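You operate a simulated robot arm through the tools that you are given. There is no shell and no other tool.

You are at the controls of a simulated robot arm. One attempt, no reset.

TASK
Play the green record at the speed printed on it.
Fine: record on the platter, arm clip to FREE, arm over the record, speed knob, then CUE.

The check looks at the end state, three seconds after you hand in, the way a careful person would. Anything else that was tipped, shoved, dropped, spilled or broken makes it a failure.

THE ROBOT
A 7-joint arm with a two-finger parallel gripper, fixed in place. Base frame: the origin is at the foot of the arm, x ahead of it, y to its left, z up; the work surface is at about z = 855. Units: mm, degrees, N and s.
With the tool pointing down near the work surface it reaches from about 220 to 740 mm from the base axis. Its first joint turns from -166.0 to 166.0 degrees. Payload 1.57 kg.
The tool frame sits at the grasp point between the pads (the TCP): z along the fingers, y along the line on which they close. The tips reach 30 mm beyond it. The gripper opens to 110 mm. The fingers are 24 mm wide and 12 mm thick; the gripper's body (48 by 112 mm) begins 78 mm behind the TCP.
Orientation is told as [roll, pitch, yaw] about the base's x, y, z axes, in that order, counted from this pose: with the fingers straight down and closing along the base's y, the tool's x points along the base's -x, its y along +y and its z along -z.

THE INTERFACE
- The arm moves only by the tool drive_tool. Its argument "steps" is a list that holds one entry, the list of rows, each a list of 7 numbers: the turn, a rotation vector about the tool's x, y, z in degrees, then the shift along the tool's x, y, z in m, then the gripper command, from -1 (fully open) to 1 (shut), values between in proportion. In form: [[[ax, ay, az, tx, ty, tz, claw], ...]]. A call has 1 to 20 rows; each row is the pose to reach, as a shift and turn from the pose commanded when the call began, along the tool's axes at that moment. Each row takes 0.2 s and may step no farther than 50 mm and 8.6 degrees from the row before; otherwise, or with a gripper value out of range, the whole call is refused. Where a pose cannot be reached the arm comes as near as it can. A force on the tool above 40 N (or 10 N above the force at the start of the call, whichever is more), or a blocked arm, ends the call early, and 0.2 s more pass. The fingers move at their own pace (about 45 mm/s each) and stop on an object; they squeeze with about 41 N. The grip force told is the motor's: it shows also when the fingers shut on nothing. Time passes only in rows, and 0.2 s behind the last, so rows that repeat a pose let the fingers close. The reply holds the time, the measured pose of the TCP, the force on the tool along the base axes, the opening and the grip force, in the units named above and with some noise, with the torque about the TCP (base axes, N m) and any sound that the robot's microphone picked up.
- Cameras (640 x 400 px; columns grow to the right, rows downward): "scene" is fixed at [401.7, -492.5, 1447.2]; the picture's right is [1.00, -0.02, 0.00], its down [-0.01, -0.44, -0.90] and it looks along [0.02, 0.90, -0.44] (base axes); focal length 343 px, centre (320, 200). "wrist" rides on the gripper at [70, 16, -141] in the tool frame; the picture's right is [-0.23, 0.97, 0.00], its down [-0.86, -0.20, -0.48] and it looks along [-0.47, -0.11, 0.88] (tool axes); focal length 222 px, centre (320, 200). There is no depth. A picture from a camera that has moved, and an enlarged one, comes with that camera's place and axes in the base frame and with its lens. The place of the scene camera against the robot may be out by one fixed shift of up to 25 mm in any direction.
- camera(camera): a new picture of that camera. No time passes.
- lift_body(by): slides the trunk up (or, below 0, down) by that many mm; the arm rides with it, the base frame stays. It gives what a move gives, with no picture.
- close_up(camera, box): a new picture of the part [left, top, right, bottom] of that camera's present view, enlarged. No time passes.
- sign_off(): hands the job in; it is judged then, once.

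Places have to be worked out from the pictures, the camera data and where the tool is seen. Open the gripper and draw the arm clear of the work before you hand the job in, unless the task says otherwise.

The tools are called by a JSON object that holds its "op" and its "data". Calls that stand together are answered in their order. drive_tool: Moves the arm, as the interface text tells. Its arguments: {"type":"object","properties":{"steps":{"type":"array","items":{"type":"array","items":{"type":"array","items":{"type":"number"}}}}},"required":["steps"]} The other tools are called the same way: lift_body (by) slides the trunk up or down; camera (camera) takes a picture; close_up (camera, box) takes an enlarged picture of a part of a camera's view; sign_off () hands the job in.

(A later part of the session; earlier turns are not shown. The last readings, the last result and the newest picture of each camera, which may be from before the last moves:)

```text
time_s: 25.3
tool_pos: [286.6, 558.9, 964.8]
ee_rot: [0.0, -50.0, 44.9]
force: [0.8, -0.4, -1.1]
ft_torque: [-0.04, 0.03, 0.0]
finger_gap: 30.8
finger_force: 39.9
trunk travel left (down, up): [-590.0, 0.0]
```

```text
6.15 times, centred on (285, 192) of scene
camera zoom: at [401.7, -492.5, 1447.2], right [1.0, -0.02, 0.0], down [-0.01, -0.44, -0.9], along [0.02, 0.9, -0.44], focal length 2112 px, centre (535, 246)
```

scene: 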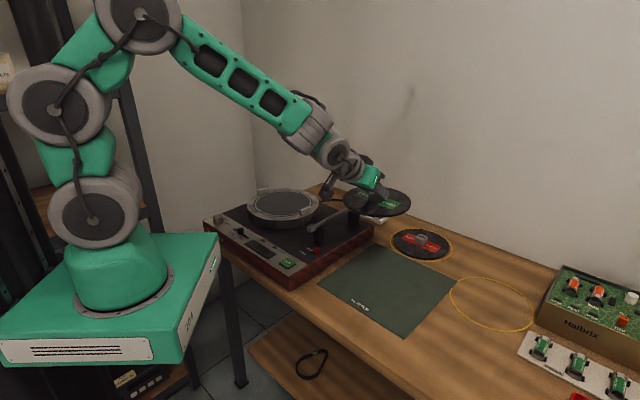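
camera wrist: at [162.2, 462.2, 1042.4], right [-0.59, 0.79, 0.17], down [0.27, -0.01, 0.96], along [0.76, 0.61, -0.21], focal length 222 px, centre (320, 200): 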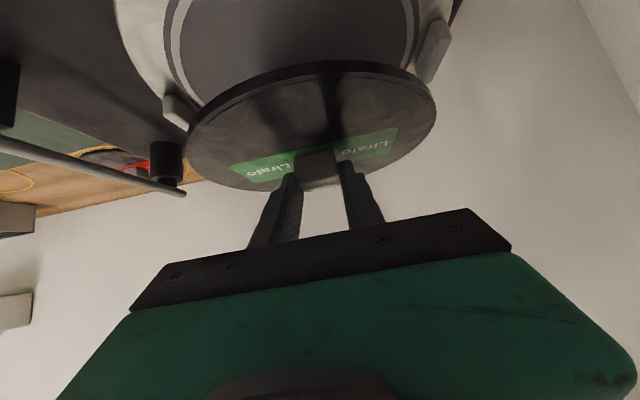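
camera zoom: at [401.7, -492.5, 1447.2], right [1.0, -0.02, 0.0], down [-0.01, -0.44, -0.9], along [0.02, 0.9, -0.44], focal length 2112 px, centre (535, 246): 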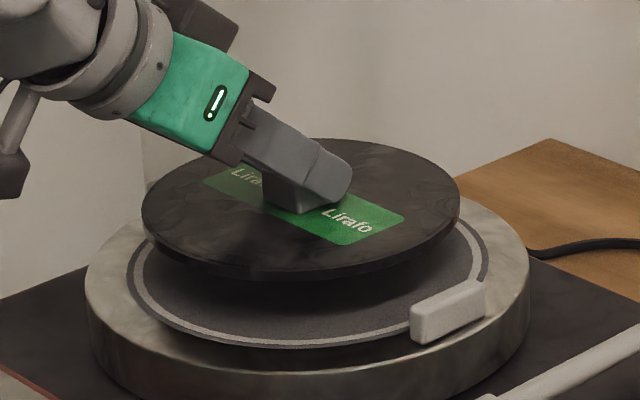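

Estimates from both cameras bracket the current position within ~4 mm. I descend another 24 mm, leaving the record several mm above the platter, and re-check with little parallax.

{"op": "drive_tool", "data": {"steps": [[[0, 0, 0, 0.0061, 0, 0.0051, 1], [0, 0, 0, 0.0123, 0, 0.0103, 1], [0, 0, 0, 0.0184, 0, 0.0154, 1], [0, 0, 0, 0.0184, 0, 0.0154, 1]]]}}

{"op": "close_up", "data": {"camera": "wrist", "box": [140, 0, 480, 210]}}

{"op": "close_up", "data": {"camera": "scene", "box": [235, 160, 335, 225]}}

```text
time_s: 26.3
tool_pos: [286.6, 558.9, 940.3]
ee_rot: [0.0, -50.0, 45.0]
force: [-0.6, -0.9, -0.2]
ft_torque: [0.05, 0.01, 0.01]
finger_gap: 31.1
finger_force: 39.9
trunk travel left (down, up): [-590.0, 0.0]
```

```text
1.88 times, centred on (310, 105) of wrist
camera zoom: at [167.7, 461.7, 978.8], right [-0.59, 0.79, 0.17], down [0.27, -0.01, 0.96], along [0.76, 0.61, -0.21], focal length 418 px, centre (339, 379)
```

zoom: 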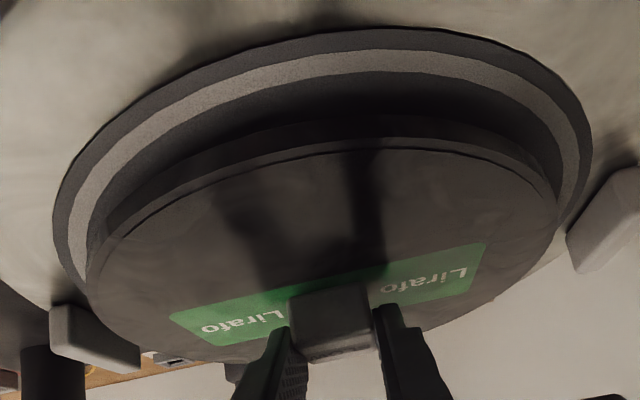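

```text
6.15 times, centred on (285, 192) of scene
camera zoom: at [401.7, -492.5, 1447.2], right [1.0, -0.02, 0.0], down [-0.01, -0.44, -0.9], along [0.02, 0.9, -0.44], focal length 2112 px, centre (535, 246)
```

zoom: 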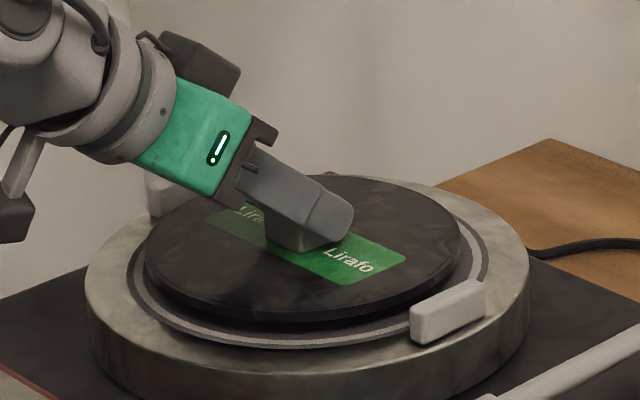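

Record and ring look concentric (within ~3 mm). I add +2 mm x and lower gently 7 mm, watching the force.

{"op": "drive_tool", "data": {"steps": [[[0, 0, 0, 0.0009, -0.0014, 0.0029, 1], [0, 0, 0, 0.0025, -0.0014, 0.0043, 1], [0, 0, 0, 0.0045, -0.0014, 0.0056, 1], [0, 0, 0, 0.0045, -0.0014, 0.0056, 1]]]}}

{"op": "close_up", "data": {"camera": "scene", "box": [235, 160, 335, 225]}}

{"op": "close_up", "data": {"camera": "wrist", "box": [140, 0, 480, 210]}}

```text
time_s: 27.3
tool_pos: [289.0, 558.6, 933.6]
ee_rot: [-0.1, -50.0, 45.0]
force: [0.2, -0.4, -1.5]
ft_torque: [-0.02, 0.01, 0.02]
finger_gap: 31.1
finger_force: 40.0
trunk travel left (down, up): [-590.0, 0.0]
```

```text
6.15 times, centred on (285, 192) of scene
camera zoom: at [401.7, -492.5, 1447.2], right [1.0, -0.02, 0.0], down [-0.01, -0.44, -0.9], along [0.02, 0.9, -0.44], focal length 2112 px, centre (535, 246)
```

zoom: 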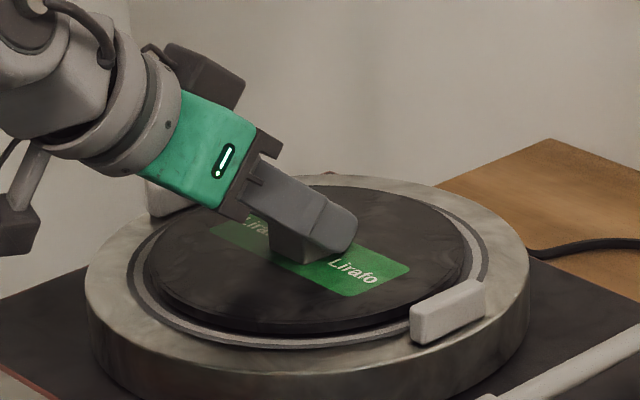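

```text
1.88 times, centred on (310, 105) of wrist
camera zoom: at [169.7, 461.6, 971.9], right [-0.59, 0.79, 0.17], down [0.27, -0.01, 0.96], along [0.76, 0.61, -0.21], focal length 418 px, centre (339, 379)
```

zoom: 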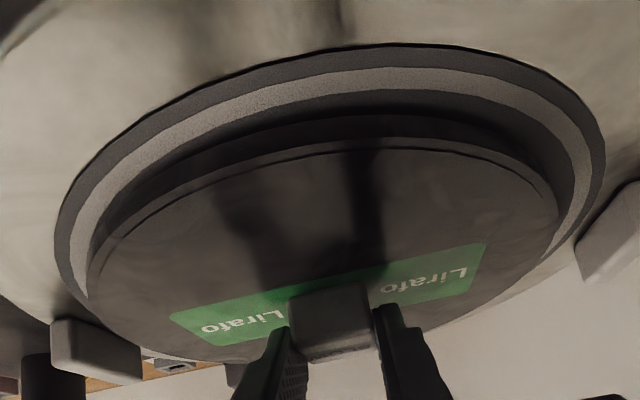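

Well centred. I lower further in small steps until contact shows in the force.

{"op": "drive_tool", "data": {"steps": [[[0, 0, 0, 0.0008, 0.0015, 0.0006, 1], [0, 0, 0, 0.0015, 0.0015, 0.0013, 1], [0, 0, 0, 0.0015, 0.0015, 0.0013, 1]]]}}

{"op": "close_up", "data": {"camera": "scene", "box": [235, 160, 335, 225]}}

```text
time_s: 28.1
tool_pos: [286.7, 559.6, 931.3]
ee_rot: [-0.1, -50.0, 45.1]
force: [-1.0, 0.2, -0.2]
ft_torque: [-0.01, 0.03, -0.02]
finger_gap: 31.1
finger_force: 39.9
trunk travel left (down, up): [-590.0, 0.0]
```

```text
6.15 times, centred on (285, 192) of scene
camera zoom: at [401.7, -492.5, 1447.2], right [1.0, -0.02, 0.0], down [-0.01, -0.44, -0.9], along [0.02, 0.9, -0.44], focal length 2112 px, centre (535, 246)
```

zoom: 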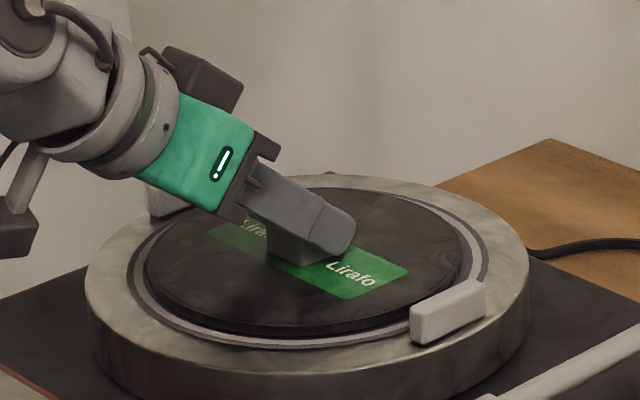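

{"op": "drive_tool", "data": {"steps": [[[0, 0, 0, 0.0008, 0, 0.0006, 1], [0, 0, 0, 0.0015, 0, 0.0013, 1], [0, 0, 0, 0.0015, 0, 0.0013, 1]]]}}

{"op": "close_up", "data": {"camera": "wrist", "box": [140, 0, 480, 210]}}

```text
time_s: 28.9
tool_pos: [287.3, 559.4, 931.0]
ee_rot: [-0.1, -50.0, 44.9]
force: [0.1, -1.1, -1.7]
ft_torque: [0.0, 0.01, 0.02]
finger_gap: 31.1
finger_force: 39.6
trunk travel left (down, up): [-590.0, 0.0]
```

```text
1.88 times, centred on (310, 105) of wrist
camera zoom: at [168.5, 462.7, 968.2], right [-0.59, 0.79, 0.17], down [0.27, -0.01, 0.96], along [0.76, 0.61, -0.21], focal length 418 px, centre (339, 379)
```

zoom: 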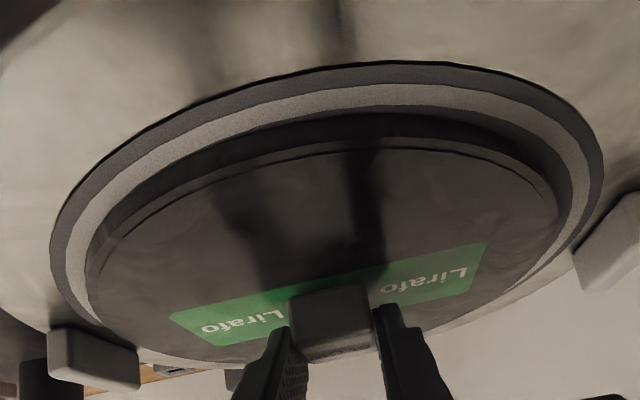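

The force is still near zero, so the record hasn't touched yet; I lower another 2 mm and read the force.

{"op": "drive_tool", "data": {"steps": [[[0, 0, 0, 0.0008, 0, 0.0006, 1], [0, 0, 0, 0.0015, 0, 0.0013, 1], [0, 0, 0, 0.0015, 0, 0.0013, 1]]]}}

{"op": "close_up", "data": {"camera": "wrist", "box": [140, 0, 480, 210]}}

{"op": "close_up", "data": {"camera": "scene", "box": [235, 160, 335, 225]}}

```text
time_s: 29.7
tool_pos: [287.3, 560.6, 928.4]
ee_rot: [0.1, -50.1, 45.0]
force: [-1.2, 0.5, 2.5]
ft_torque: [0.06, -0.24, 0.04]
finger_gap: 30.9
finger_force: 40.3
trunk travel left (down, up): [-590.0, 0.0]
```

```text
1.88 times, centred on (310, 105) of wrist
camera zoom: at [168.6, 462.9, 966.6], right [-0.59, 0.79, 0.17], down [0.27, -0.01, 0.96], along [0.76, 0.61, -0.21], focal length 418 px, centre (339, 379)
```

zoom: 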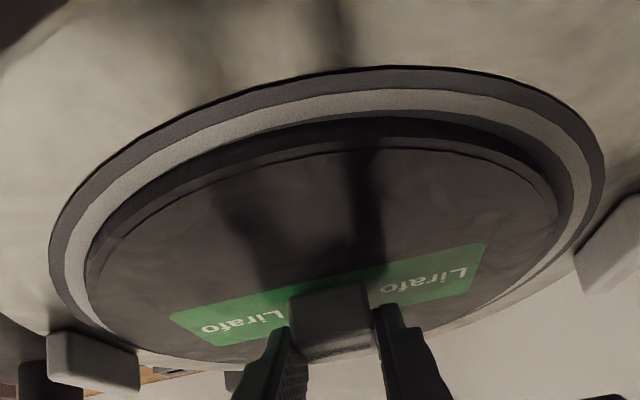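

```text
6.15 times, centred on (285, 192) of scene
camera zoom: at [401.7, -492.5, 1447.2], right [1.0, -0.02, 0.0], down [-0.01, -0.44, -0.9], along [0.02, 0.9, -0.44], focal length 2112 px, centre (535, 246)
```

zoom: 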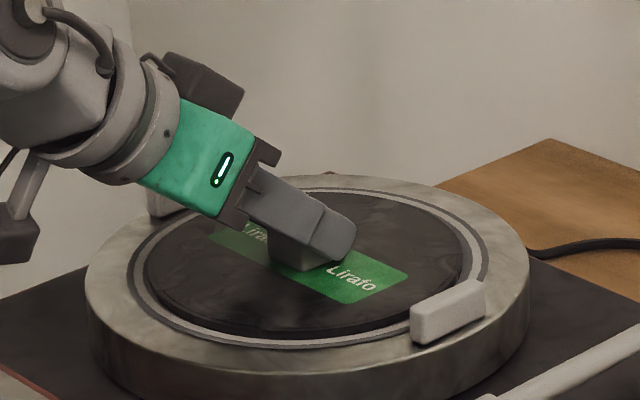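

Contact: +2.5 N and a torque appear. I open the fingers to release.

{"op": "drive_tool", "data": {"steps": [[[0, 0, 0, 0, 0, 0, 0.3], [0, 0, 0, 0, 0, 0, 0.1], [0, 0, 0, 0, 0, 0, -0.2], [0, 0, 0, 0, 0, 0, -0.4], [0, 0, 0, 0, 0, 0, -0.4], [0, 0, 0, 0, 0, 0, -0.4]]]}}

{"op": "close_up", "data": {"camera": "wrist", "box": [140, 0, 480, 210]}}

{"op": "close_up", "data": {"camera": "scene", "box": [235, 160, 335, 225]}}

```text
time_s: 31.1
tool_pos: [287.7, 560.3, 928.1]
ee_rot: [-0.1, -49.9, 45.0]
force: [-0.3, -0.6, 0.2]
ft_torque: [0.04, 0.0, -0.01]
finger_gap: 76.7
finger_force: 0.0
trunk travel left (down, up): [-590.0, 0.0]
```

```text
1.88 times, centred on (310, 105) of wrist
camera zoom: at [168.6, 462.6, 966.1], right [-0.59, 0.79, 0.17], down [0.27, -0.01, 0.96], along [0.76, 0.61, -0.21], focal length 418 px, centre (339, 379)
```

zoom: 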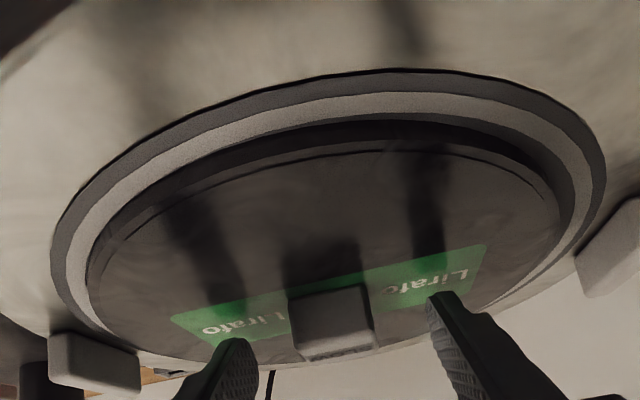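

```text
6.15 times, centred on (285, 192) of scene
camera zoom: at [401.7, -492.5, 1447.2], right [1.0, -0.02, 0.0], down [-0.01, -0.44, -0.9], along [0.02, 0.9, -0.44], focal length 2112 px, centre (535, 246)
```

zoom: 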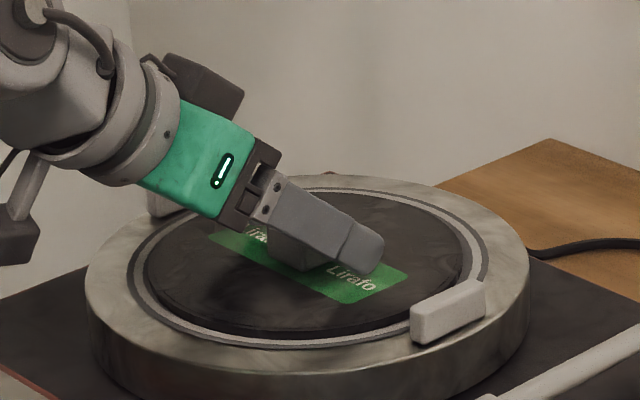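

Released cleanly. I retreat straight up 120 mm, then untilt.

{"op": "drive_tool", "data": {"steps": [[[0, 0, 0, -0.0115, 0, -0.0096, -0.4], [0, 0, 0, -0.0306, 0, -0.0257, -0.4], [0, 0, 0, -0.0613, 0, -0.0514, -0.4], [0, 0, 0, -0.0919, 0, -0.0771, -0.4], [0, 0, 0, -0.1226, 0, -0.1028, -0.4], [0, 0, 0, -0.1226, 0, -0.1028, -0.4]]]}}

{"op": "drive_tool", "data": {"steps": [[[0, 8, 0, 0, 0, 0, -0.4], [0, 16, 0, 0, 0, 0, -0.4], [0, 24, 0, 0, 0, 0, -0.4], [0, 32, 0, 0, 0, 0, -0.4], [0, 40, 0, 0, 0, 0, -0.4], [0, 45, 0, 0, 0, 0, -0.4], [0, 50, 0, 0, 0, 0, -0.4], [0, 50, 0, 0, 0, 0, -0.4]]]}}

{"op": "camera", "data": {"camera": "wrist"}}

{"op": "camera", "data": {"camera": "scene"}}

```text
time_s: 32.5
tool_pos: [288.2, 559.7, 1089.2]
ee_rot: [-0.1, -50.0, 45.0]
force: [-0.5, 0.0, 0.0]
ft_torque: [-0.01, 0.01, 0.04]
finger_gap: 77.1
finger_force: 0.1
trunk travel left (down, up): [-590.0, 0.0]
```

```text
time_s: 34.3
tool_pos: [286.7, 559.9, 1088.3]
ee_rot: [-0.1, 0.1, 45.0]
force: [0.0, 0.1, 0.4]
ft_torque: [-0.01, 0.04, 0.01]
finger_gap: 77.2
finger_force: 0.1
trunk travel left (down, up): [-590.0, 0.0]
```

```text
taken
camera wrist: at [227.8, 521.7, 1230.0], right [-0.53, 0.85, 0.0], down [0.75, 0.46, 0.48], along [0.41, 0.25, -0.88], focal length 222 px, centre (320, 200)
```

wrist: 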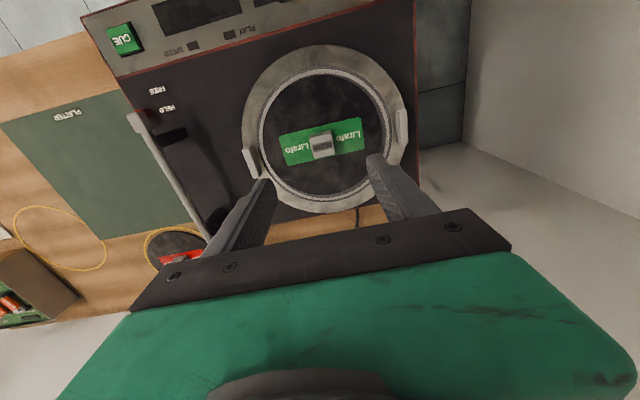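

```text
taken
```

scene: 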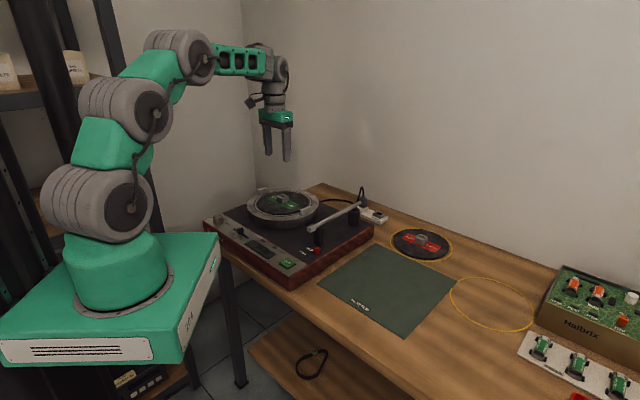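

The record sits neatly centred on the platter. Next I survey the arm clip and tonearm from above.

{"op": "drive_tool", "data": {"steps": [[[0, 0, 0, 0.0048, -0.0364, 0.0083, -0.4], [0, 0, 0, 0.0097, -0.0727, 0.0166, -0.4], [0, 0, 0, 0.0145, -0.1091, 0.0249, -0.4], [0, 0, 0, 0.0194, -0.1454, 0.0331, -0.4], [0, 0, 0, 0.0242, -0.1818, 0.0414, -0.4], [0, 0, 0, 0.0291, -0.2181, 0.0497, -0.4], [0, 0, 0, 0.0339, -0.2545, 0.058, -0.4], [0, 0, 0, 0.0339, -0.2545, 0.058, -0.4]]]}}

{"op": "camera", "data": {"camera": "wrist"}}

{"op": "close_up", "data": {"camera": "wrist", "box": [220, 20, 420, 150]}}

```text
time_s: 36.1
tool_pos: [442.9, 356.6, 1030.1]
ee_rot: [0.0, 0.0, 45.0]
force: [0.7, 0.0, 0.9]
ft_torque: [-0.01, -0.01, 0.01]
finger_gap: 77.0
finger_force: 0.1
trunk travel left (down, up): [-590.0, 0.0]
```

```text
taken
camera wrist: at [383.0, 318.5, 1171.5], right [-0.53, 0.85, 0.0], down [0.75, 0.46, 0.48], along [0.41, 0.25, -0.88], focal length 222 px, centre (320, 200)
```

wrist: 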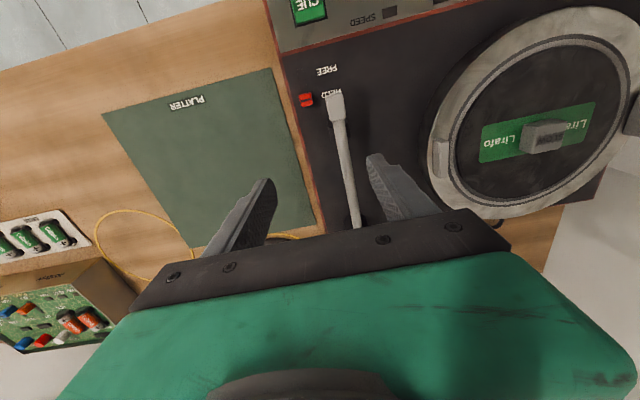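

```text
3.08 times, centred on (320, 85) of wrist
camera zoom: at [383.0, 318.5, 1171.5], right [-0.53, 0.85, 0.0], down [0.75, 0.46, 0.48], along [0.41, 0.25, -0.88], focal length 684 px, centre (320, 554)
```

zoom: 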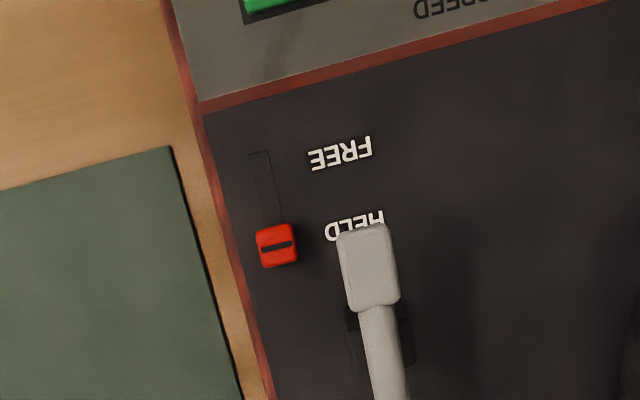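

The red clip slides along a slot toward FREE (toward the front), direction ≈ 222°. It's at about (412, 315), with the arm head 32 mm to its left at z≈927. I'll push it from behind with closed fingers; first hover behind it.

{"op": "drive_tool", "data": {"steps": [[[0, 0, 1, 0.0084, -0.0041, 0.0233, 0.5], [0, 0, 2, 0.0169, -0.0083, 0.0467, 1], [0, 0, 3, 0.0253, -0.0124, 0.07, 1], [0, 0, 3, 0.0253, -0.0124, 0.07, 1], [0, 0, 3, 0.0253, -0.0124, 0.07, 1]]]}}

{"op": "close_up", "data": {"camera": "wrist", "box": [220, 20, 420, 150]}}

{"op": "close_up", "data": {"camera": "scene", "box": [270, 190, 370, 270]}}

```text
time_s: 37.3
tool_pos: [434.0, 329.3, 959.9]
ee_rot: [-0.1, 0.1, 42.0]
force: [-0.2, -0.2, -0.5]
ft_torque: [-0.02, 0.0, 0.02]
finger_gap: 0.0
finger_force: 14.9
trunk travel left (down, up): [-590.0, 0.0]
```

```text
3.08 times, centred on (320, 85) of wrist
camera zoom: at [372.3, 295.2, 1100.7], right [-0.48, 0.88, 0.0], down [0.77, 0.42, 0.48], along [0.42, 0.23, -0.88], focal length 684 px, centre (320, 554)
```

zoom: 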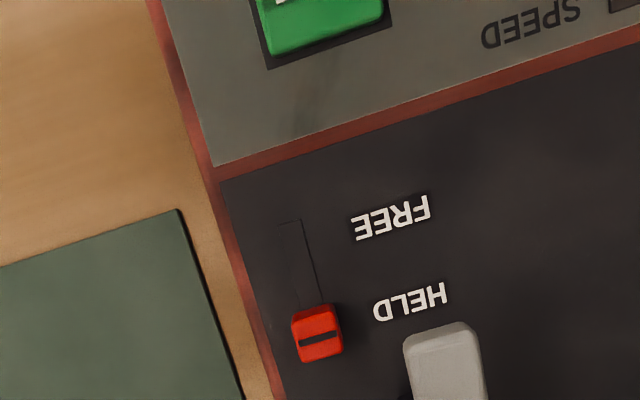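

```text
5.00 times, centred on (320, 230) of scene
camera zoom: at [401.7, -492.5, 1447.2], right [1.0, -0.02, 0.0], down [-0.01, -0.44, -0.9], along [0.02, 0.9, -0.44], focal length 1716 px, centre (320, 50)
```

zoom: 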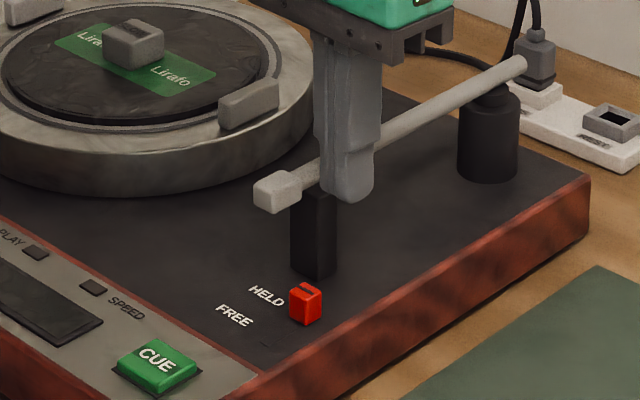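

Slider confirmed at (412, 316), z≈867. I lower the closed fingers behind it to tip z≈863.

{"op": "drive_tool", "data": {"steps": [[[0, 0, 0, 0, 0, 0.025, 1], [0, 0, 0, 0, 0, 0.045, 1], [0, 0, 0, 0, 0, 0.058, 1], [0, 0, 0, 0, 0, 0.066, 1], [0, 0, 0, 0, 0, 0.066, 1]]]}}

{"op": "close_up", "data": {"camera": "scene", "box": [270, 190, 370, 270]}}

{"op": "camera", "data": {"camera": "wrist"}}

```text
time_s: 38.5
tool_pos: [434.9, 329.4, 894.2]
ee_rot: [0.0, 0.0, 41.9]
force: [-0.2, 0.5, -0.1]
ft_torque: [-0.02, 0.03, -0.03]
finger_gap: 0.2
finger_force: 21.7
trunk travel left (down, up): [-590.0, 0.0]
```

```text
5.00 times, centred on (320, 230) of scene
camera zoom: at [401.7, -492.5, 1447.2], right [1.0, -0.02, 0.0], down [-0.01, -0.44, -0.9], along [0.02, 0.9, -0.44], focal length 1716 px, centre (320, 50)
```

zoom: 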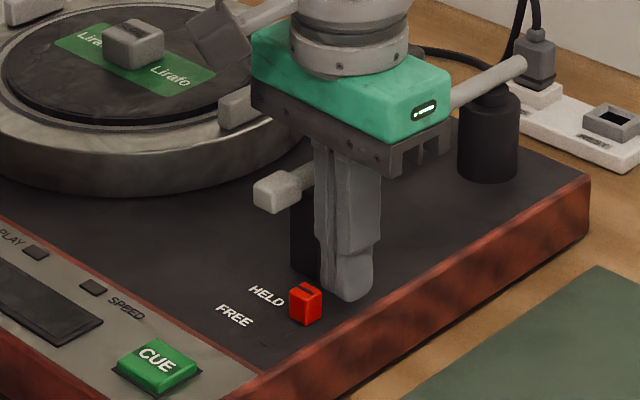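

```text
taken
camera wrist: at [372.7, 294.4, 1035.7], right [-0.48, 0.88, 0.0], down [0.77, 0.42, 0.48], along [0.42, 0.23, -0.88], focal length 222 px, centre (320, 200)
```

wrist: 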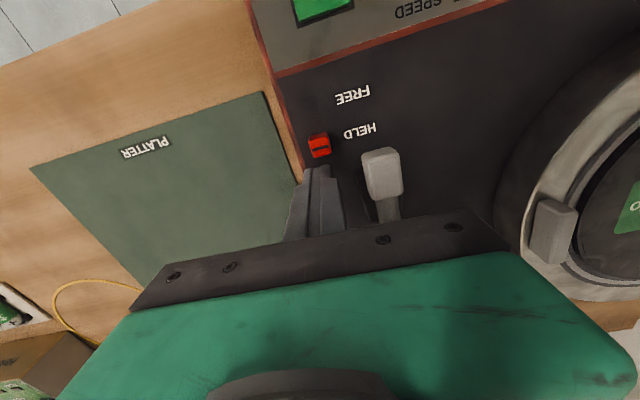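

The fingers are right behind the clip. I push it 25 mm toward FREE and look.

{"op": "drive_tool", "data": {"steps": [[[0, 0, 0, 0.005, 0, 0, 1], [0, 0, 0, 0.01, 0, 0, 1], [0, 0, 0, 0.015, 0, 0, 1], [0, 0, 0, 0.02, 0, 0, 1], [0, 0, 0, 0.025, 0, 0, 1], [0, 0, 0, 0.025, 0, 0, 1]]]}}

{"op": "close_up", "data": {"camera": "wrist", "box": [240, 60, 440, 230]}}

{"op": "close_up", "data": {"camera": "scene", "box": [270, 190, 370, 270]}}

```text
time_s: 39.9
tool_pos: [415.8, 313.0, 893.7]
ee_rot: [0.0, 0.0, 42.1]
force: [0.3, 0.4, -0.5]
ft_torque: [0.02, 0.06, 0.0]
finger_gap: 0.1
finger_force: 21.0
trunk travel left (down, up): [-590.0, 0.0]
```

```text
2.35 times, centred on (340, 145) of wrist
camera zoom: at [353.6, 277.6, 1035.5], right [-0.48, 0.88, 0.0], down [0.77, 0.42, 0.48], along [0.42, 0.23, -0.88], focal length 523 px, centre (273, 329)
```

zoom: 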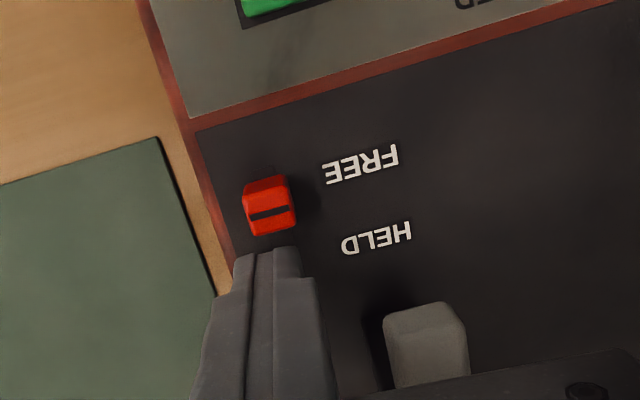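

```text
5.00 times, centred on (320, 230) of scene
camera zoom: at [401.7, -492.5, 1447.2], right [1.0, -0.02, 0.0], down [-0.01, -0.44, -0.9], along [0.02, 0.9, -0.44], focal length 1716 px, centre (320, 50)
```

zoom: 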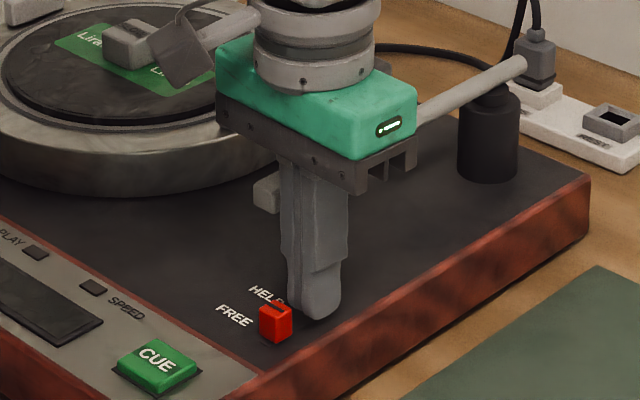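

The clip is nearly at FREE. I push a few more mm to its end, watching force.

{"op": "drive_tool", "data": {"steps": [[[0, 0, 0, 0.002, 0, 0, 1], [0, 0, 0, 0.004, 0, 0, 1], [0, 0, 0, 0.004, 0, 0, 1]]]}}

{"op": "close_up", "data": {"camera": "wrist", "box": [240, 60, 440, 230]}}

```text
time_s: 40.7
tool_pos: [413.0, 310.0, 893.6]
ee_rot: [0.1, 0.0, 42.0]
force: [0.0, 0.2, -0.4]
ft_torque: [0.01, 0.0, -0.02]
finger_gap: 0.0
finger_force: 21.3
trunk travel left (down, up): [-590.0, 0.0]
```

```text
2.35 times, centred on (340, 145) of wrist
camera zoom: at [350.8, 274.8, 1035.6], right [-0.48, 0.88, 0.0], down [0.77, 0.42, 0.48], along [0.42, 0.23, -0.88], focal length 523 px, centre (273, 329)
```

zoom: 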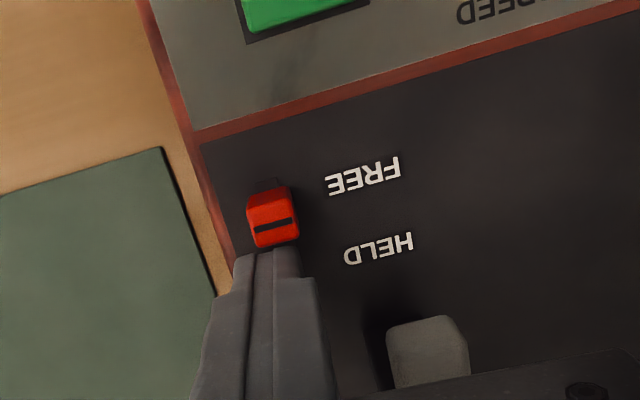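

The clip had slid ahead of the fingers by itself (it snapped), and now they just touch. I try 4 mm more to confirm it's at its stop.

{"op": "drive_tool", "data": {"steps": [[[0, 0, 0, 0.001, 0, 0, 1], [0, 0, 0, 0.002, 0, 0, 1], [0, 0, 0, 0.003, 0, 0, 1], [0, 0, 0, 0.003, 0, 0, 1]]]}}

{"op": "close_up", "data": {"camera": "wrist", "box": [240, 60, 440, 230]}}

```text
time_s: 41.7
tool_pos: [410.4, 308.9, 894.6]
ee_rot: [-0.1, 0.0, 41.9]
force: [1.2, 0.9, -0.4]
ft_torque: [0.0, -0.02, -0.02]
finger_gap: 0.0
finger_force: 20.7
trunk travel left (down, up): [-590.0, 0.0]
```

```text
2.35 times, centred on (340, 145) of wrist
camera zoom: at [349.0, 273.3, 1036.1], right [-0.48, 0.88, 0.0], down [0.77, 0.42, 0.48], along [0.42, 0.23, -0.88], focal length 523 px, centre (273, 329)
```

zoom: 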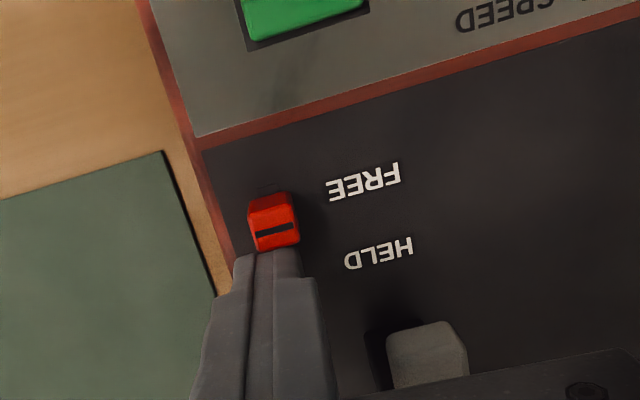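

Clip position relative to the label is unchanged and force only ~1.5 N; one more small push to verify the stop.

{"op": "drive_tool", "data": {"steps": [[[0, 0, 0, 0.0015, 0, 0, 1], [0, 0, 0, 0.003, 0, 0, 1], [0, 0, 0, 0.003, 0, 0, 1]]]}}

{"op": "close_up", "data": {"camera": "wrist", "box": [240, 60, 440, 230]}}

```text
time_s: 42.5
tool_pos: [410.8, 306.9, 894.2]
ee_rot: [0.0, -0.2, 42.0]
force: [10.7, 8.9, -0.6]
ft_torque: [0.21, -0.24, 0.01]
finger_gap: 0.0
finger_force: 21.6
trunk travel left (down, up): [-590.0, 0.0]
```

```text
2.35 times, centred on (340, 145) of wrist
camera zoom: at [348.0, 272.3, 1036.1], right [-0.48, 0.88, 0.0], down [0.77, 0.42, 0.48], along [0.42, 0.23, -0.88], focal length 523 px, centre (273, 329)
```

zoom: 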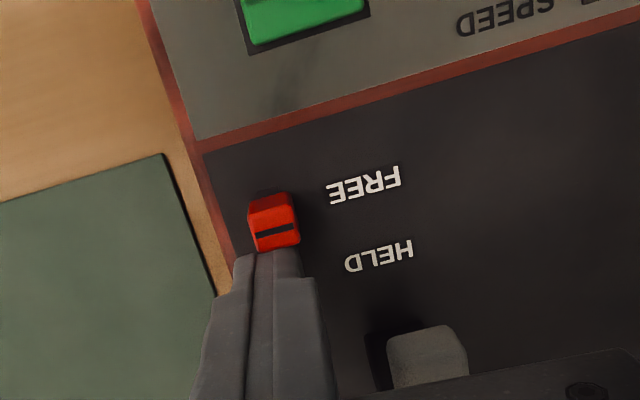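

14 N now: the clip is at its FREE stop. I back off slightly, raise, and look at the tonearm.

{"op": "drive_tool", "data": {"steps": [[[0, 0, 0, -0.006, 0, 0, 1], [0, 0, 0, -0.01, 0, -0.01, 1], [0, 0, 0, -0.01, 0, -0.05, 1], [0, 0, 0, 0.0, 0, -0.09, 1], [0, 0, 0, 0.03, 0, -0.13, 1], [0, 0, 0, 0.06, 0, -0.16, 1], [0, 0, 0, 0.06, 0, -0.16, 1]]]}}

{"op": "camera", "data": {"camera": "wrist"}}

{"op": "close_up", "data": {"camera": "scene", "box": [230, 180, 390, 290]}}

```text
time_s: 44.1
tool_pos: [362.9, 264.3, 1054.0]
ee_rot: [0.0, 0.0, 42.0]
force: [0.5, -0.7, -0.3]
ft_torque: [-0.02, -0.03, 0.0]
finger_gap: 0.0
finger_force: 21.5
trunk travel left (down, up): [-590.0, 0.0]
```

```text
taken
camera wrist: at [301.2, 230.0, 1195.8], right [-0.48, 0.88, 0.0], down [0.77, 0.42, 0.48], along [0.42, 0.23, -0.88], focal length 222 px, centre (320, 200)
```

wrist: 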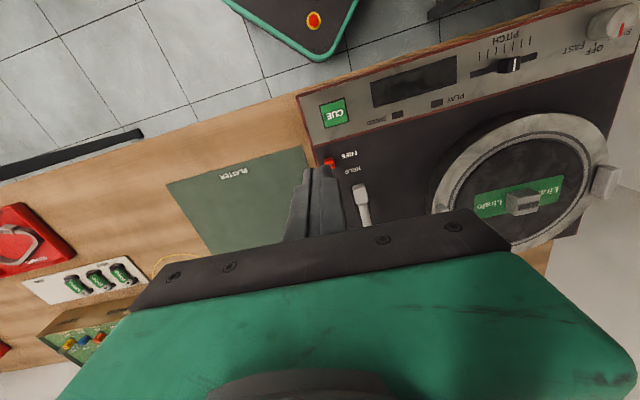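

```text
3.64 times, centred on (310, 235) of scene
camera zoom: at [401.7, -492.5, 1447.2], right [1.0, -0.02, 0.0], down [-0.01, -0.44, -0.9], along [0.02, 0.9, -0.44], focal length 1248 px, centre (356, 73)
```

zoom: 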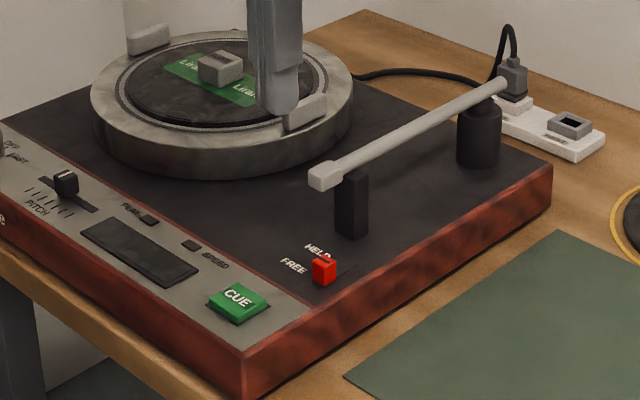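

Clip is at FREE. The arm head is at about (395, 344.5, 927), pivot near (535, 477). I'll cage the head loosely between the open fingers and sweep it along its arc; first hover above it.

{"op": "drive_tool", "data": {"steps": [[[0, 0, 0, -0.0258, 0.0127, 0.01, 0.6], [0, 0, 0, -0.0517, 0.0254, 0.03, 0.3], [0, 0, 0, -0.0775, 0.0381, 0.054, 0.3], [0, 0, 0, -0.0775, 0.0381, 0.054, 0.3], [0, 0, 0, -0.0775, 0.0381, 0.054, 0.3]]]}}

{"op": "camera", "data": {"camera": "wrist"}}

{"op": "close_up", "data": {"camera": "scene", "box": [250, 160, 400, 270]}}

```text
time_s: 45.3
tool_pos: [396.3, 345.7, 999.0]
ee_rot: [0.0, 0.0, 42.0]
force: [-0.2, 0.5, 0.0]
ft_torque: [-0.02, -0.03, 0.0]
finger_gap: 38.4
finger_force: 0.1
trunk travel left (down, up): [-590.0, 0.0]
```

```text
taken
camera wrist: at [334.1, 310.7, 1141.3], right [-0.48, 0.88, 0.0], down [0.77, 0.42, 0.48], along [0.42, 0.23, -0.88], focal length 222 px, centre (320, 200)
```

wrist: 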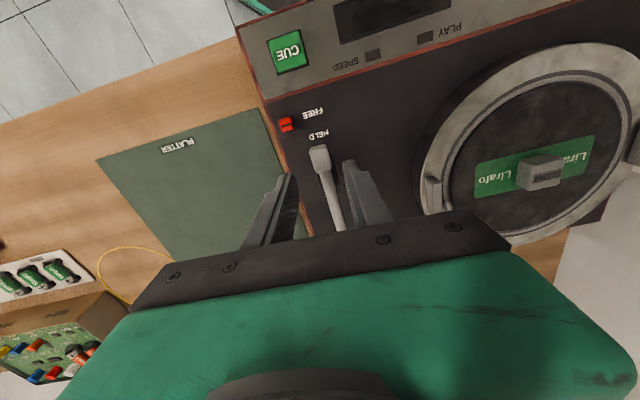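

```text
3.64 times, centred on (325, 215) of scene
camera zoom: at [401.7, -492.5, 1447.2], right [1.0, -0.02, 0.0], down [-0.01, -0.44, -0.9], along [0.02, 0.9, -0.44], focal length 1248 px, centre (302, 146)
```

zoom: 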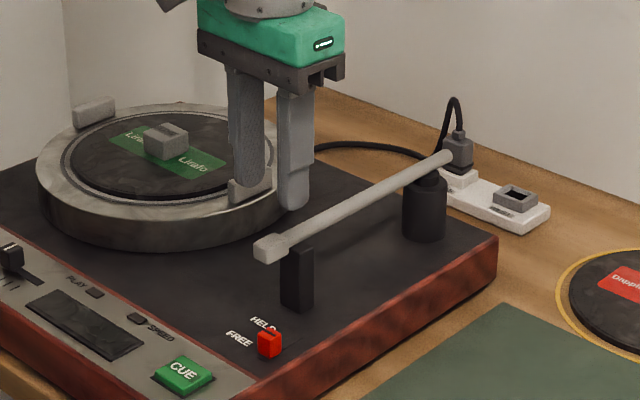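

The head lies directly below the TCP. I descend to straddle it (TCP z≈952).

{"op": "drive_tool", "data": {"steps": [[[0, 0, 0, 0, 0, 0.02, 0.3], [0, 0, 0, 0, 0, 0.035, 0.3], [0, 0, 0, 0, 0, 0.047, 0.3], [0, 0, 0, 0, 0, 0.047, 0.3]]]}}

{"op": "close_up", "data": {"camera": "wrist", "box": [220, 100, 420, 240]}}

{"op": "close_up", "data": {"camera": "scene", "box": [250, 160, 400, 270]}}

```text
time_s: 46.3
tool_pos: [396.4, 345.9, 952.1]
ee_rot: [0.0, 0.0, 42.0]
force: [-0.7, 0.0, 0.1]
ft_torque: [0.03, 0.03, 0.01]
finger_gap: 38.4
finger_force: 0.0
trunk travel left (down, up): [-590.0, 0.0]
```

```text
2.86 times, centred on (320, 170) of wrist
camera zoom: at [333.9, 310.7, 1094.3], right [-0.48, 0.88, 0.0], down [0.77, 0.42, 0.48], along [0.42, 0.23, -0.88], focal length 635 px, centre (320, 286)
```

zoom: 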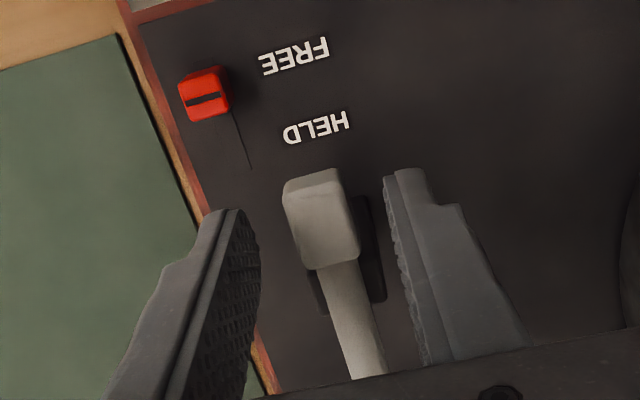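

```text
3.64 times, centred on (325, 215) of scene
camera zoom: at [401.7, -492.5, 1447.2], right [1.0, -0.02, 0.0], down [-0.01, -0.44, -0.9], along [0.02, 0.9, -0.44], focal length 1248 px, centre (302, 146)
```

zoom: 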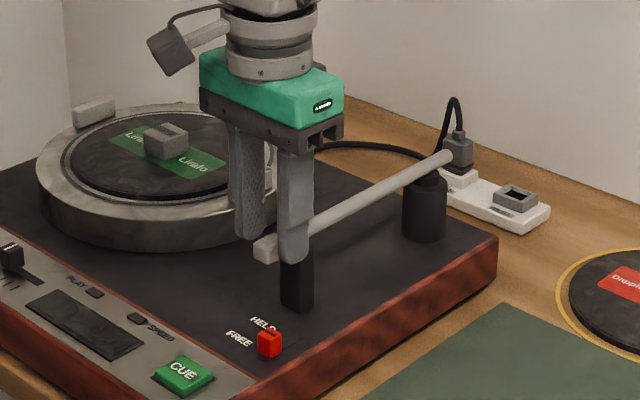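

The head is caged between the fingers. I sweep the first 15° along the arc, turning the tool with the arm.

{"op": "drive_tool", "data": {"steps": [[[0, 0, 2.5, 0.0, 0.0083, 0, 0.3], [0, 0, 5, -0.0003, 0.0167, 0, 0.3], [0, 0, 7.5, -0.001, 0.0249, 0, 0.3], [0, 0, 10, -0.0021, 0.0332, 0, 0.3], [0, 0, 12.5, -0.0035, 0.0414, 0, 0.3], [0, 0, 15, -0.0053, 0.0495, 0, 0.3], [0, 0, 15, -0.0053, 0.0495, 0, 0.3]]]}}

{"op": "camera", "data": {"camera": "wrist"}}

{"op": "close_up", "data": {"camera": "scene", "box": [250, 160, 400, 270]}}

```text
time_s: 47.9
tool_pos: [367.5, 386.7, 953.8]
ee_rot: [-0.1, 0.0, 27.0]
force: [-0.8, 0.1, -0.3]
ft_torque: [0.06, -0.01, 0.01]
finger_gap: 38.3
finger_force: 0.1
trunk travel left (down, up): [-590.0, 0.0]
```

```text
taken
camera wrist: at [297.9, 369.3, 1094.9], right [-0.24, 0.97, 0.0], down [0.85, 0.21, 0.48], along [0.46, 0.11, -0.88], focal length 222 px, centre (320, 200)
```

wrist: 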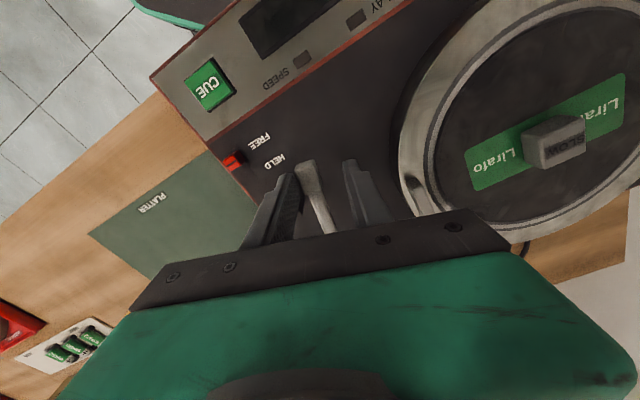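

```text
3.64 times, centred on (325, 215) of scene
camera zoom: at [401.7, -492.5, 1447.2], right [1.0, -0.02, 0.0], down [-0.01, -0.44, -0.9], along [0.02, 0.9, -0.44], focal length 1248 px, centre (302, 146)
```

zoom: 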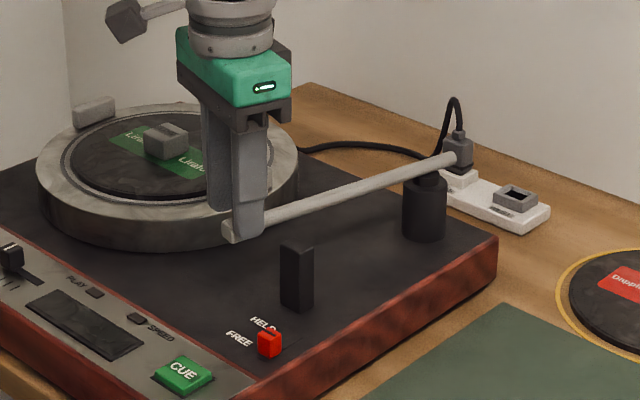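

The arm follows nicely. I continue another 20°.

{"op": "drive_tool", "data": {"steps": [[[0, 0, 2.5, 0.0, 0.0083, 0, 0.3], [0, 0, 5, -0.0003, 0.0167, 0, 0.3], [0, 0, 7.5, -0.001, 0.0249, 0, 0.3], [0, 0, 10, -0.0021, 0.0332, 0, 0.3], [0, 0, 12.5, -0.0035, 0.0414, 0, 0.3], [0, 0, 15, -0.0053, 0.0495, 0, 0.3], [0, 0, 17.5, -0.0075, 0.0576, 0, 0.3], [0, 0, 20, -0.0099, 0.0655, 0, 0.3], [0, 0, 20, -0.0099, 0.0655, 0, 0.3]]]}}

{"op": "camera", "data": {"camera": "wrist"}}

{"op": "close_up", "data": {"camera": "scene", "box": [250, 160, 400, 270]}}

```text
time_s: 49.9
tool_pos: [345.6, 448.1, 953.0]
ee_rot: [0.0, 0.0, 7.1]
force: [-0.6, -0.8, 0.1]
ft_torque: [0.0, 0.03, -0.01]
finger_gap: 38.6
finger_force: 0.1
trunk travel left (down, up): [-590.0, 0.0]
```

```text
taken
camera wrist: at [275.0, 456.6, 1094.9], right [0.11, 0.99, 0.0], down [0.87, -0.09, 0.48], along [0.48, -0.05, -0.88], focal length 222 px, centre (320, 200)
```

wrist: 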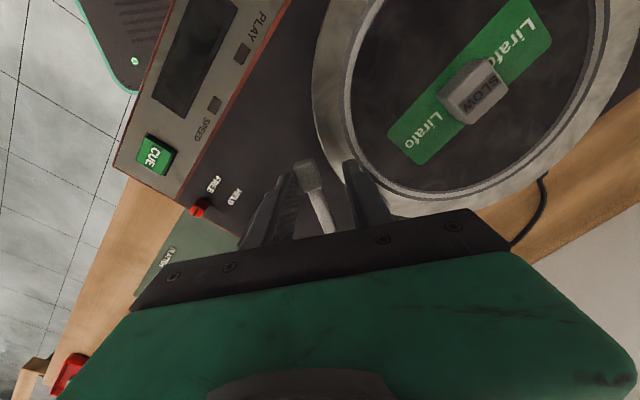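

```text
3.64 times, centred on (325, 215) of scene
camera zoom: at [401.7, -492.5, 1447.2], right [1.0, -0.02, 0.0], down [-0.01, -0.44, -0.9], along [0.02, 0.9, -0.44], focal length 1248 px, centre (302, 146)
```

zoom: 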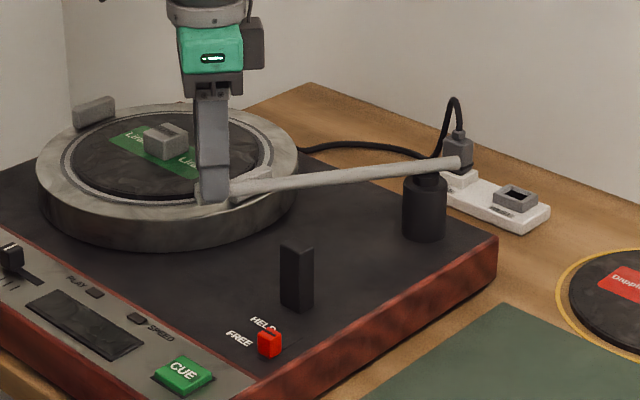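

Continuing 20° more to bring the head over the record.

{"op": "drive_tool", "data": {"steps": [[[0, 0, 2.5, 0.0, 0.0083, 0, 0.3], [0, 0, 5, -0.0003, 0.0167, 0, 0.3], [0, 0, 7.5, -0.001, 0.0249, 0, 0.3], [0, 0, 10, -0.0021, 0.0332, 0, 0.3], [0, 0, 12.5, -0.0035, 0.0414, 0, 0.3], [0, 0, 15, -0.0053, 0.0495, 0, 0.3], [0, 0, 17.5, -0.0075, 0.0576, 0, 0.3], [0, 0, 20, -0.0099, 0.0655, 0, 0.3], [0, 0, 20, -0.0099, 0.0655, 0, 0.3]]]}}

{"op": "camera", "data": {"camera": "wrist"}}

{"op": "close_up", "data": {"camera": "scene", "box": [250, 160, 400, 270]}}

```text
time_s: 51.9
tool_pos: [347.6, 515.9, 952.0]
ee_rot: [0.0, 0.0, -13.0]
force: [0.5, 0.0, 0.8]
ft_torque: [-0.01, 0.01, 0.0]
finger_gap: 38.6
finger_force: 0.1
trunk travel left (down, up): [-590.0, 0.0]
```

```text
taken
camera wrist: at [284.2, 546.9, 1094.7], right [0.44, 0.9, 0.0], down [0.79, -0.39, 0.48], along [0.43, -0.21, -0.88], focal length 222 px, centre (320, 200)
```

wrist: 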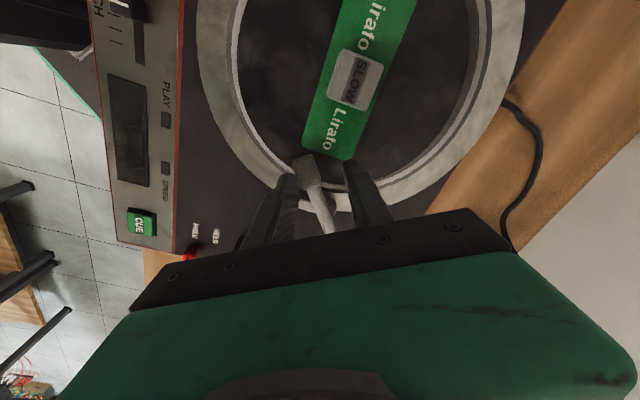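

```text
3.64 times, centred on (325, 215) of scene
camera zoom: at [401.7, -492.5, 1447.2], right [1.0, -0.02, 0.0], down [-0.01, -0.44, -0.9], along [0.02, 0.9, -0.44], focal length 1248 px, centre (302, 146)
```

zoom: 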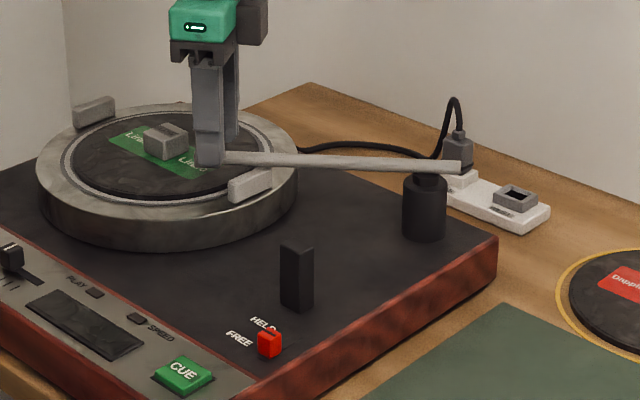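

The head is over the record at about 72 mm from its centre (edge at ~88, label end at ~52). I center the cage so neither finger touches, then lift off.

{"op": "drive_tool", "data": {"steps": [[[0, 0, 0, 0, -0.004, 0, 0.3], [0, 0, 0, 0, -0.008, 0, 0.3], [0, 0, 0, 0, -0.008, 0, 0.2], [0, 0, 0, 0, -0.008, -0.015, 0.2], [0, 0, 0, 0, -0.008, -0.04, 0.2], [0, 0, 0, 0, -0.008, -0.08, 0.2], [0, 0, 0, 0, -0.008, -0.12, 0.2], [0, 0, 0, 0, -0.008, -0.12, 0.2]]]}}

{"op": "camera", "data": {"camera": "wrist"}}

{"op": "close_up", "data": {"camera": "scene", "box": [195, 160, 395, 285]}}

```text
time_s: 53.7
tool_pos: [346.1, 507.6, 1072.2]
ee_rot: [0.0, -0.1, -13.0]
force: [0.2, -0.3, 0.1]
ft_torque: [0.04, 0.0, 0.01]
finger_gap: 44.0
finger_force: 0.0
trunk travel left (down, up): [-590.0, 0.0]
```

```text
taken
camera wrist: at [283.7, 539.0, 1213.9], right [0.44, 0.9, 0.0], down [0.79, -0.39, 0.48], along [0.43, -0.21, -0.88], focal length 222 px, centre (320, 200)
```

wrist: 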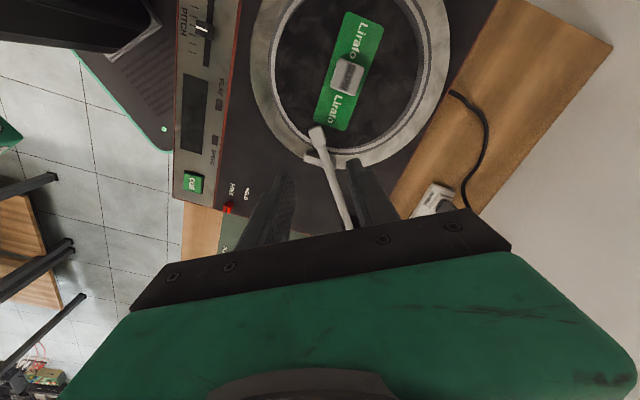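

```text
3.20 times, centred on (295, 222) of scene
camera zoom: at [401.7, -492.5, 1447.2], right [1.0, -0.02, 0.0], down [-0.01, -0.44, -0.9], along [0.02, 0.9, -0.44], focal length 1098 px, centre (400, 128)
```

zoom: 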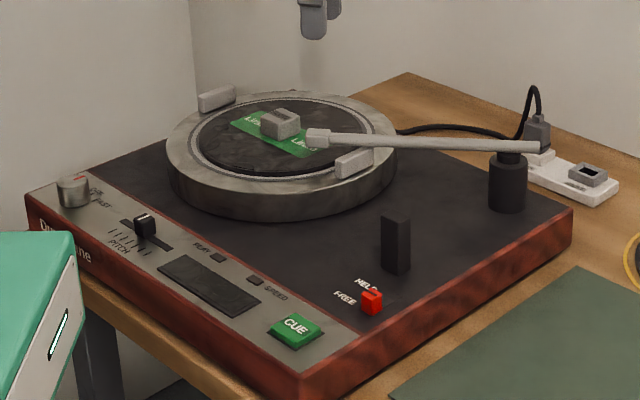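

The arm stays over the record. Now to the speed knob at the front-left corner: I move over it to see its markings.

{"op": "drive_tool", "data": {"steps": [[[0, 0, 0, 0.0344, -0.011, 0.002, -0.2], [0, 0, 0, 0.0688, -0.0219, 0.004, -0.2], [0, 0, 0, 0.1032, -0.0329, 0.006, -0.2], [0, 0, 0, 0.1377, -0.0438, 0.008, -0.2], [0, 0, 0, 0.1721, -0.0548, 0.01, -0.2], [0, 0, 0, 0.2065, -0.0657, 0.012, -0.2], [0, 0, 0, 0.2065, -0.0657, 0.012, -0.2]]]}}

{"op": "camera", "data": {"camera": "wrist"}}

```text
time_s: 55.3
tool_pos: [129.3, 487.3, 1059.6]
ee_rot: [-0.1, 0.0, -13.0]
force: [-0.2, -0.2, 0.6]
ft_torque: [-0.03, 0.01, 0.05]
finger_gap: 66.0
finger_force: 0.0
trunk travel left (down, up): [-590.0, 0.0]
```

```text
taken
camera wrist: at [65.3, 520.0, 1202.4], right [0.44, 0.9, 0.0], down [0.79, -0.39, 0.48], along [0.43, -0.21, -0.88], focal length 222 px, centre (320, 200)
```

wrist: 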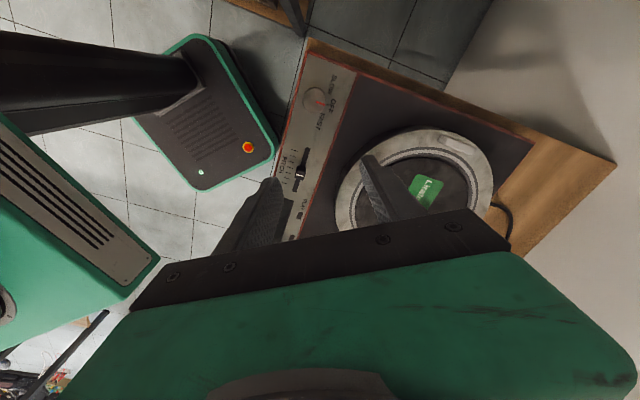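

{"op": "close_up", "data": {"camera": "wrist", "box": [270, 50, 380, 140]}}

```text
4.44 times, centred on (325, 95) of wrist
camera zoom: at [65.3, 520.0, 1202.4], right [0.44, 0.9, 0.0], down [0.79, -0.39, 0.48], along [0.43, -0.21, -0.88], focal length 987 px, centre (298, 667)
```

zoom: 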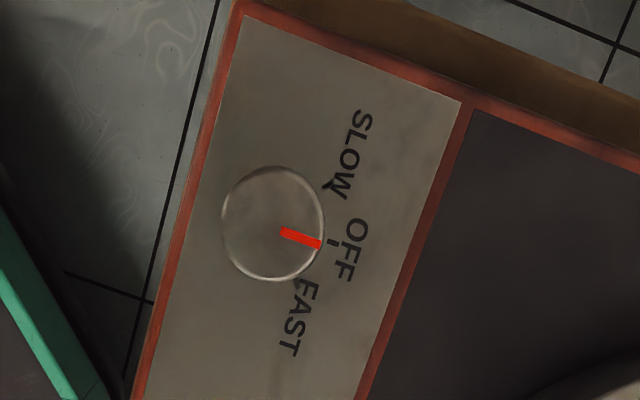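

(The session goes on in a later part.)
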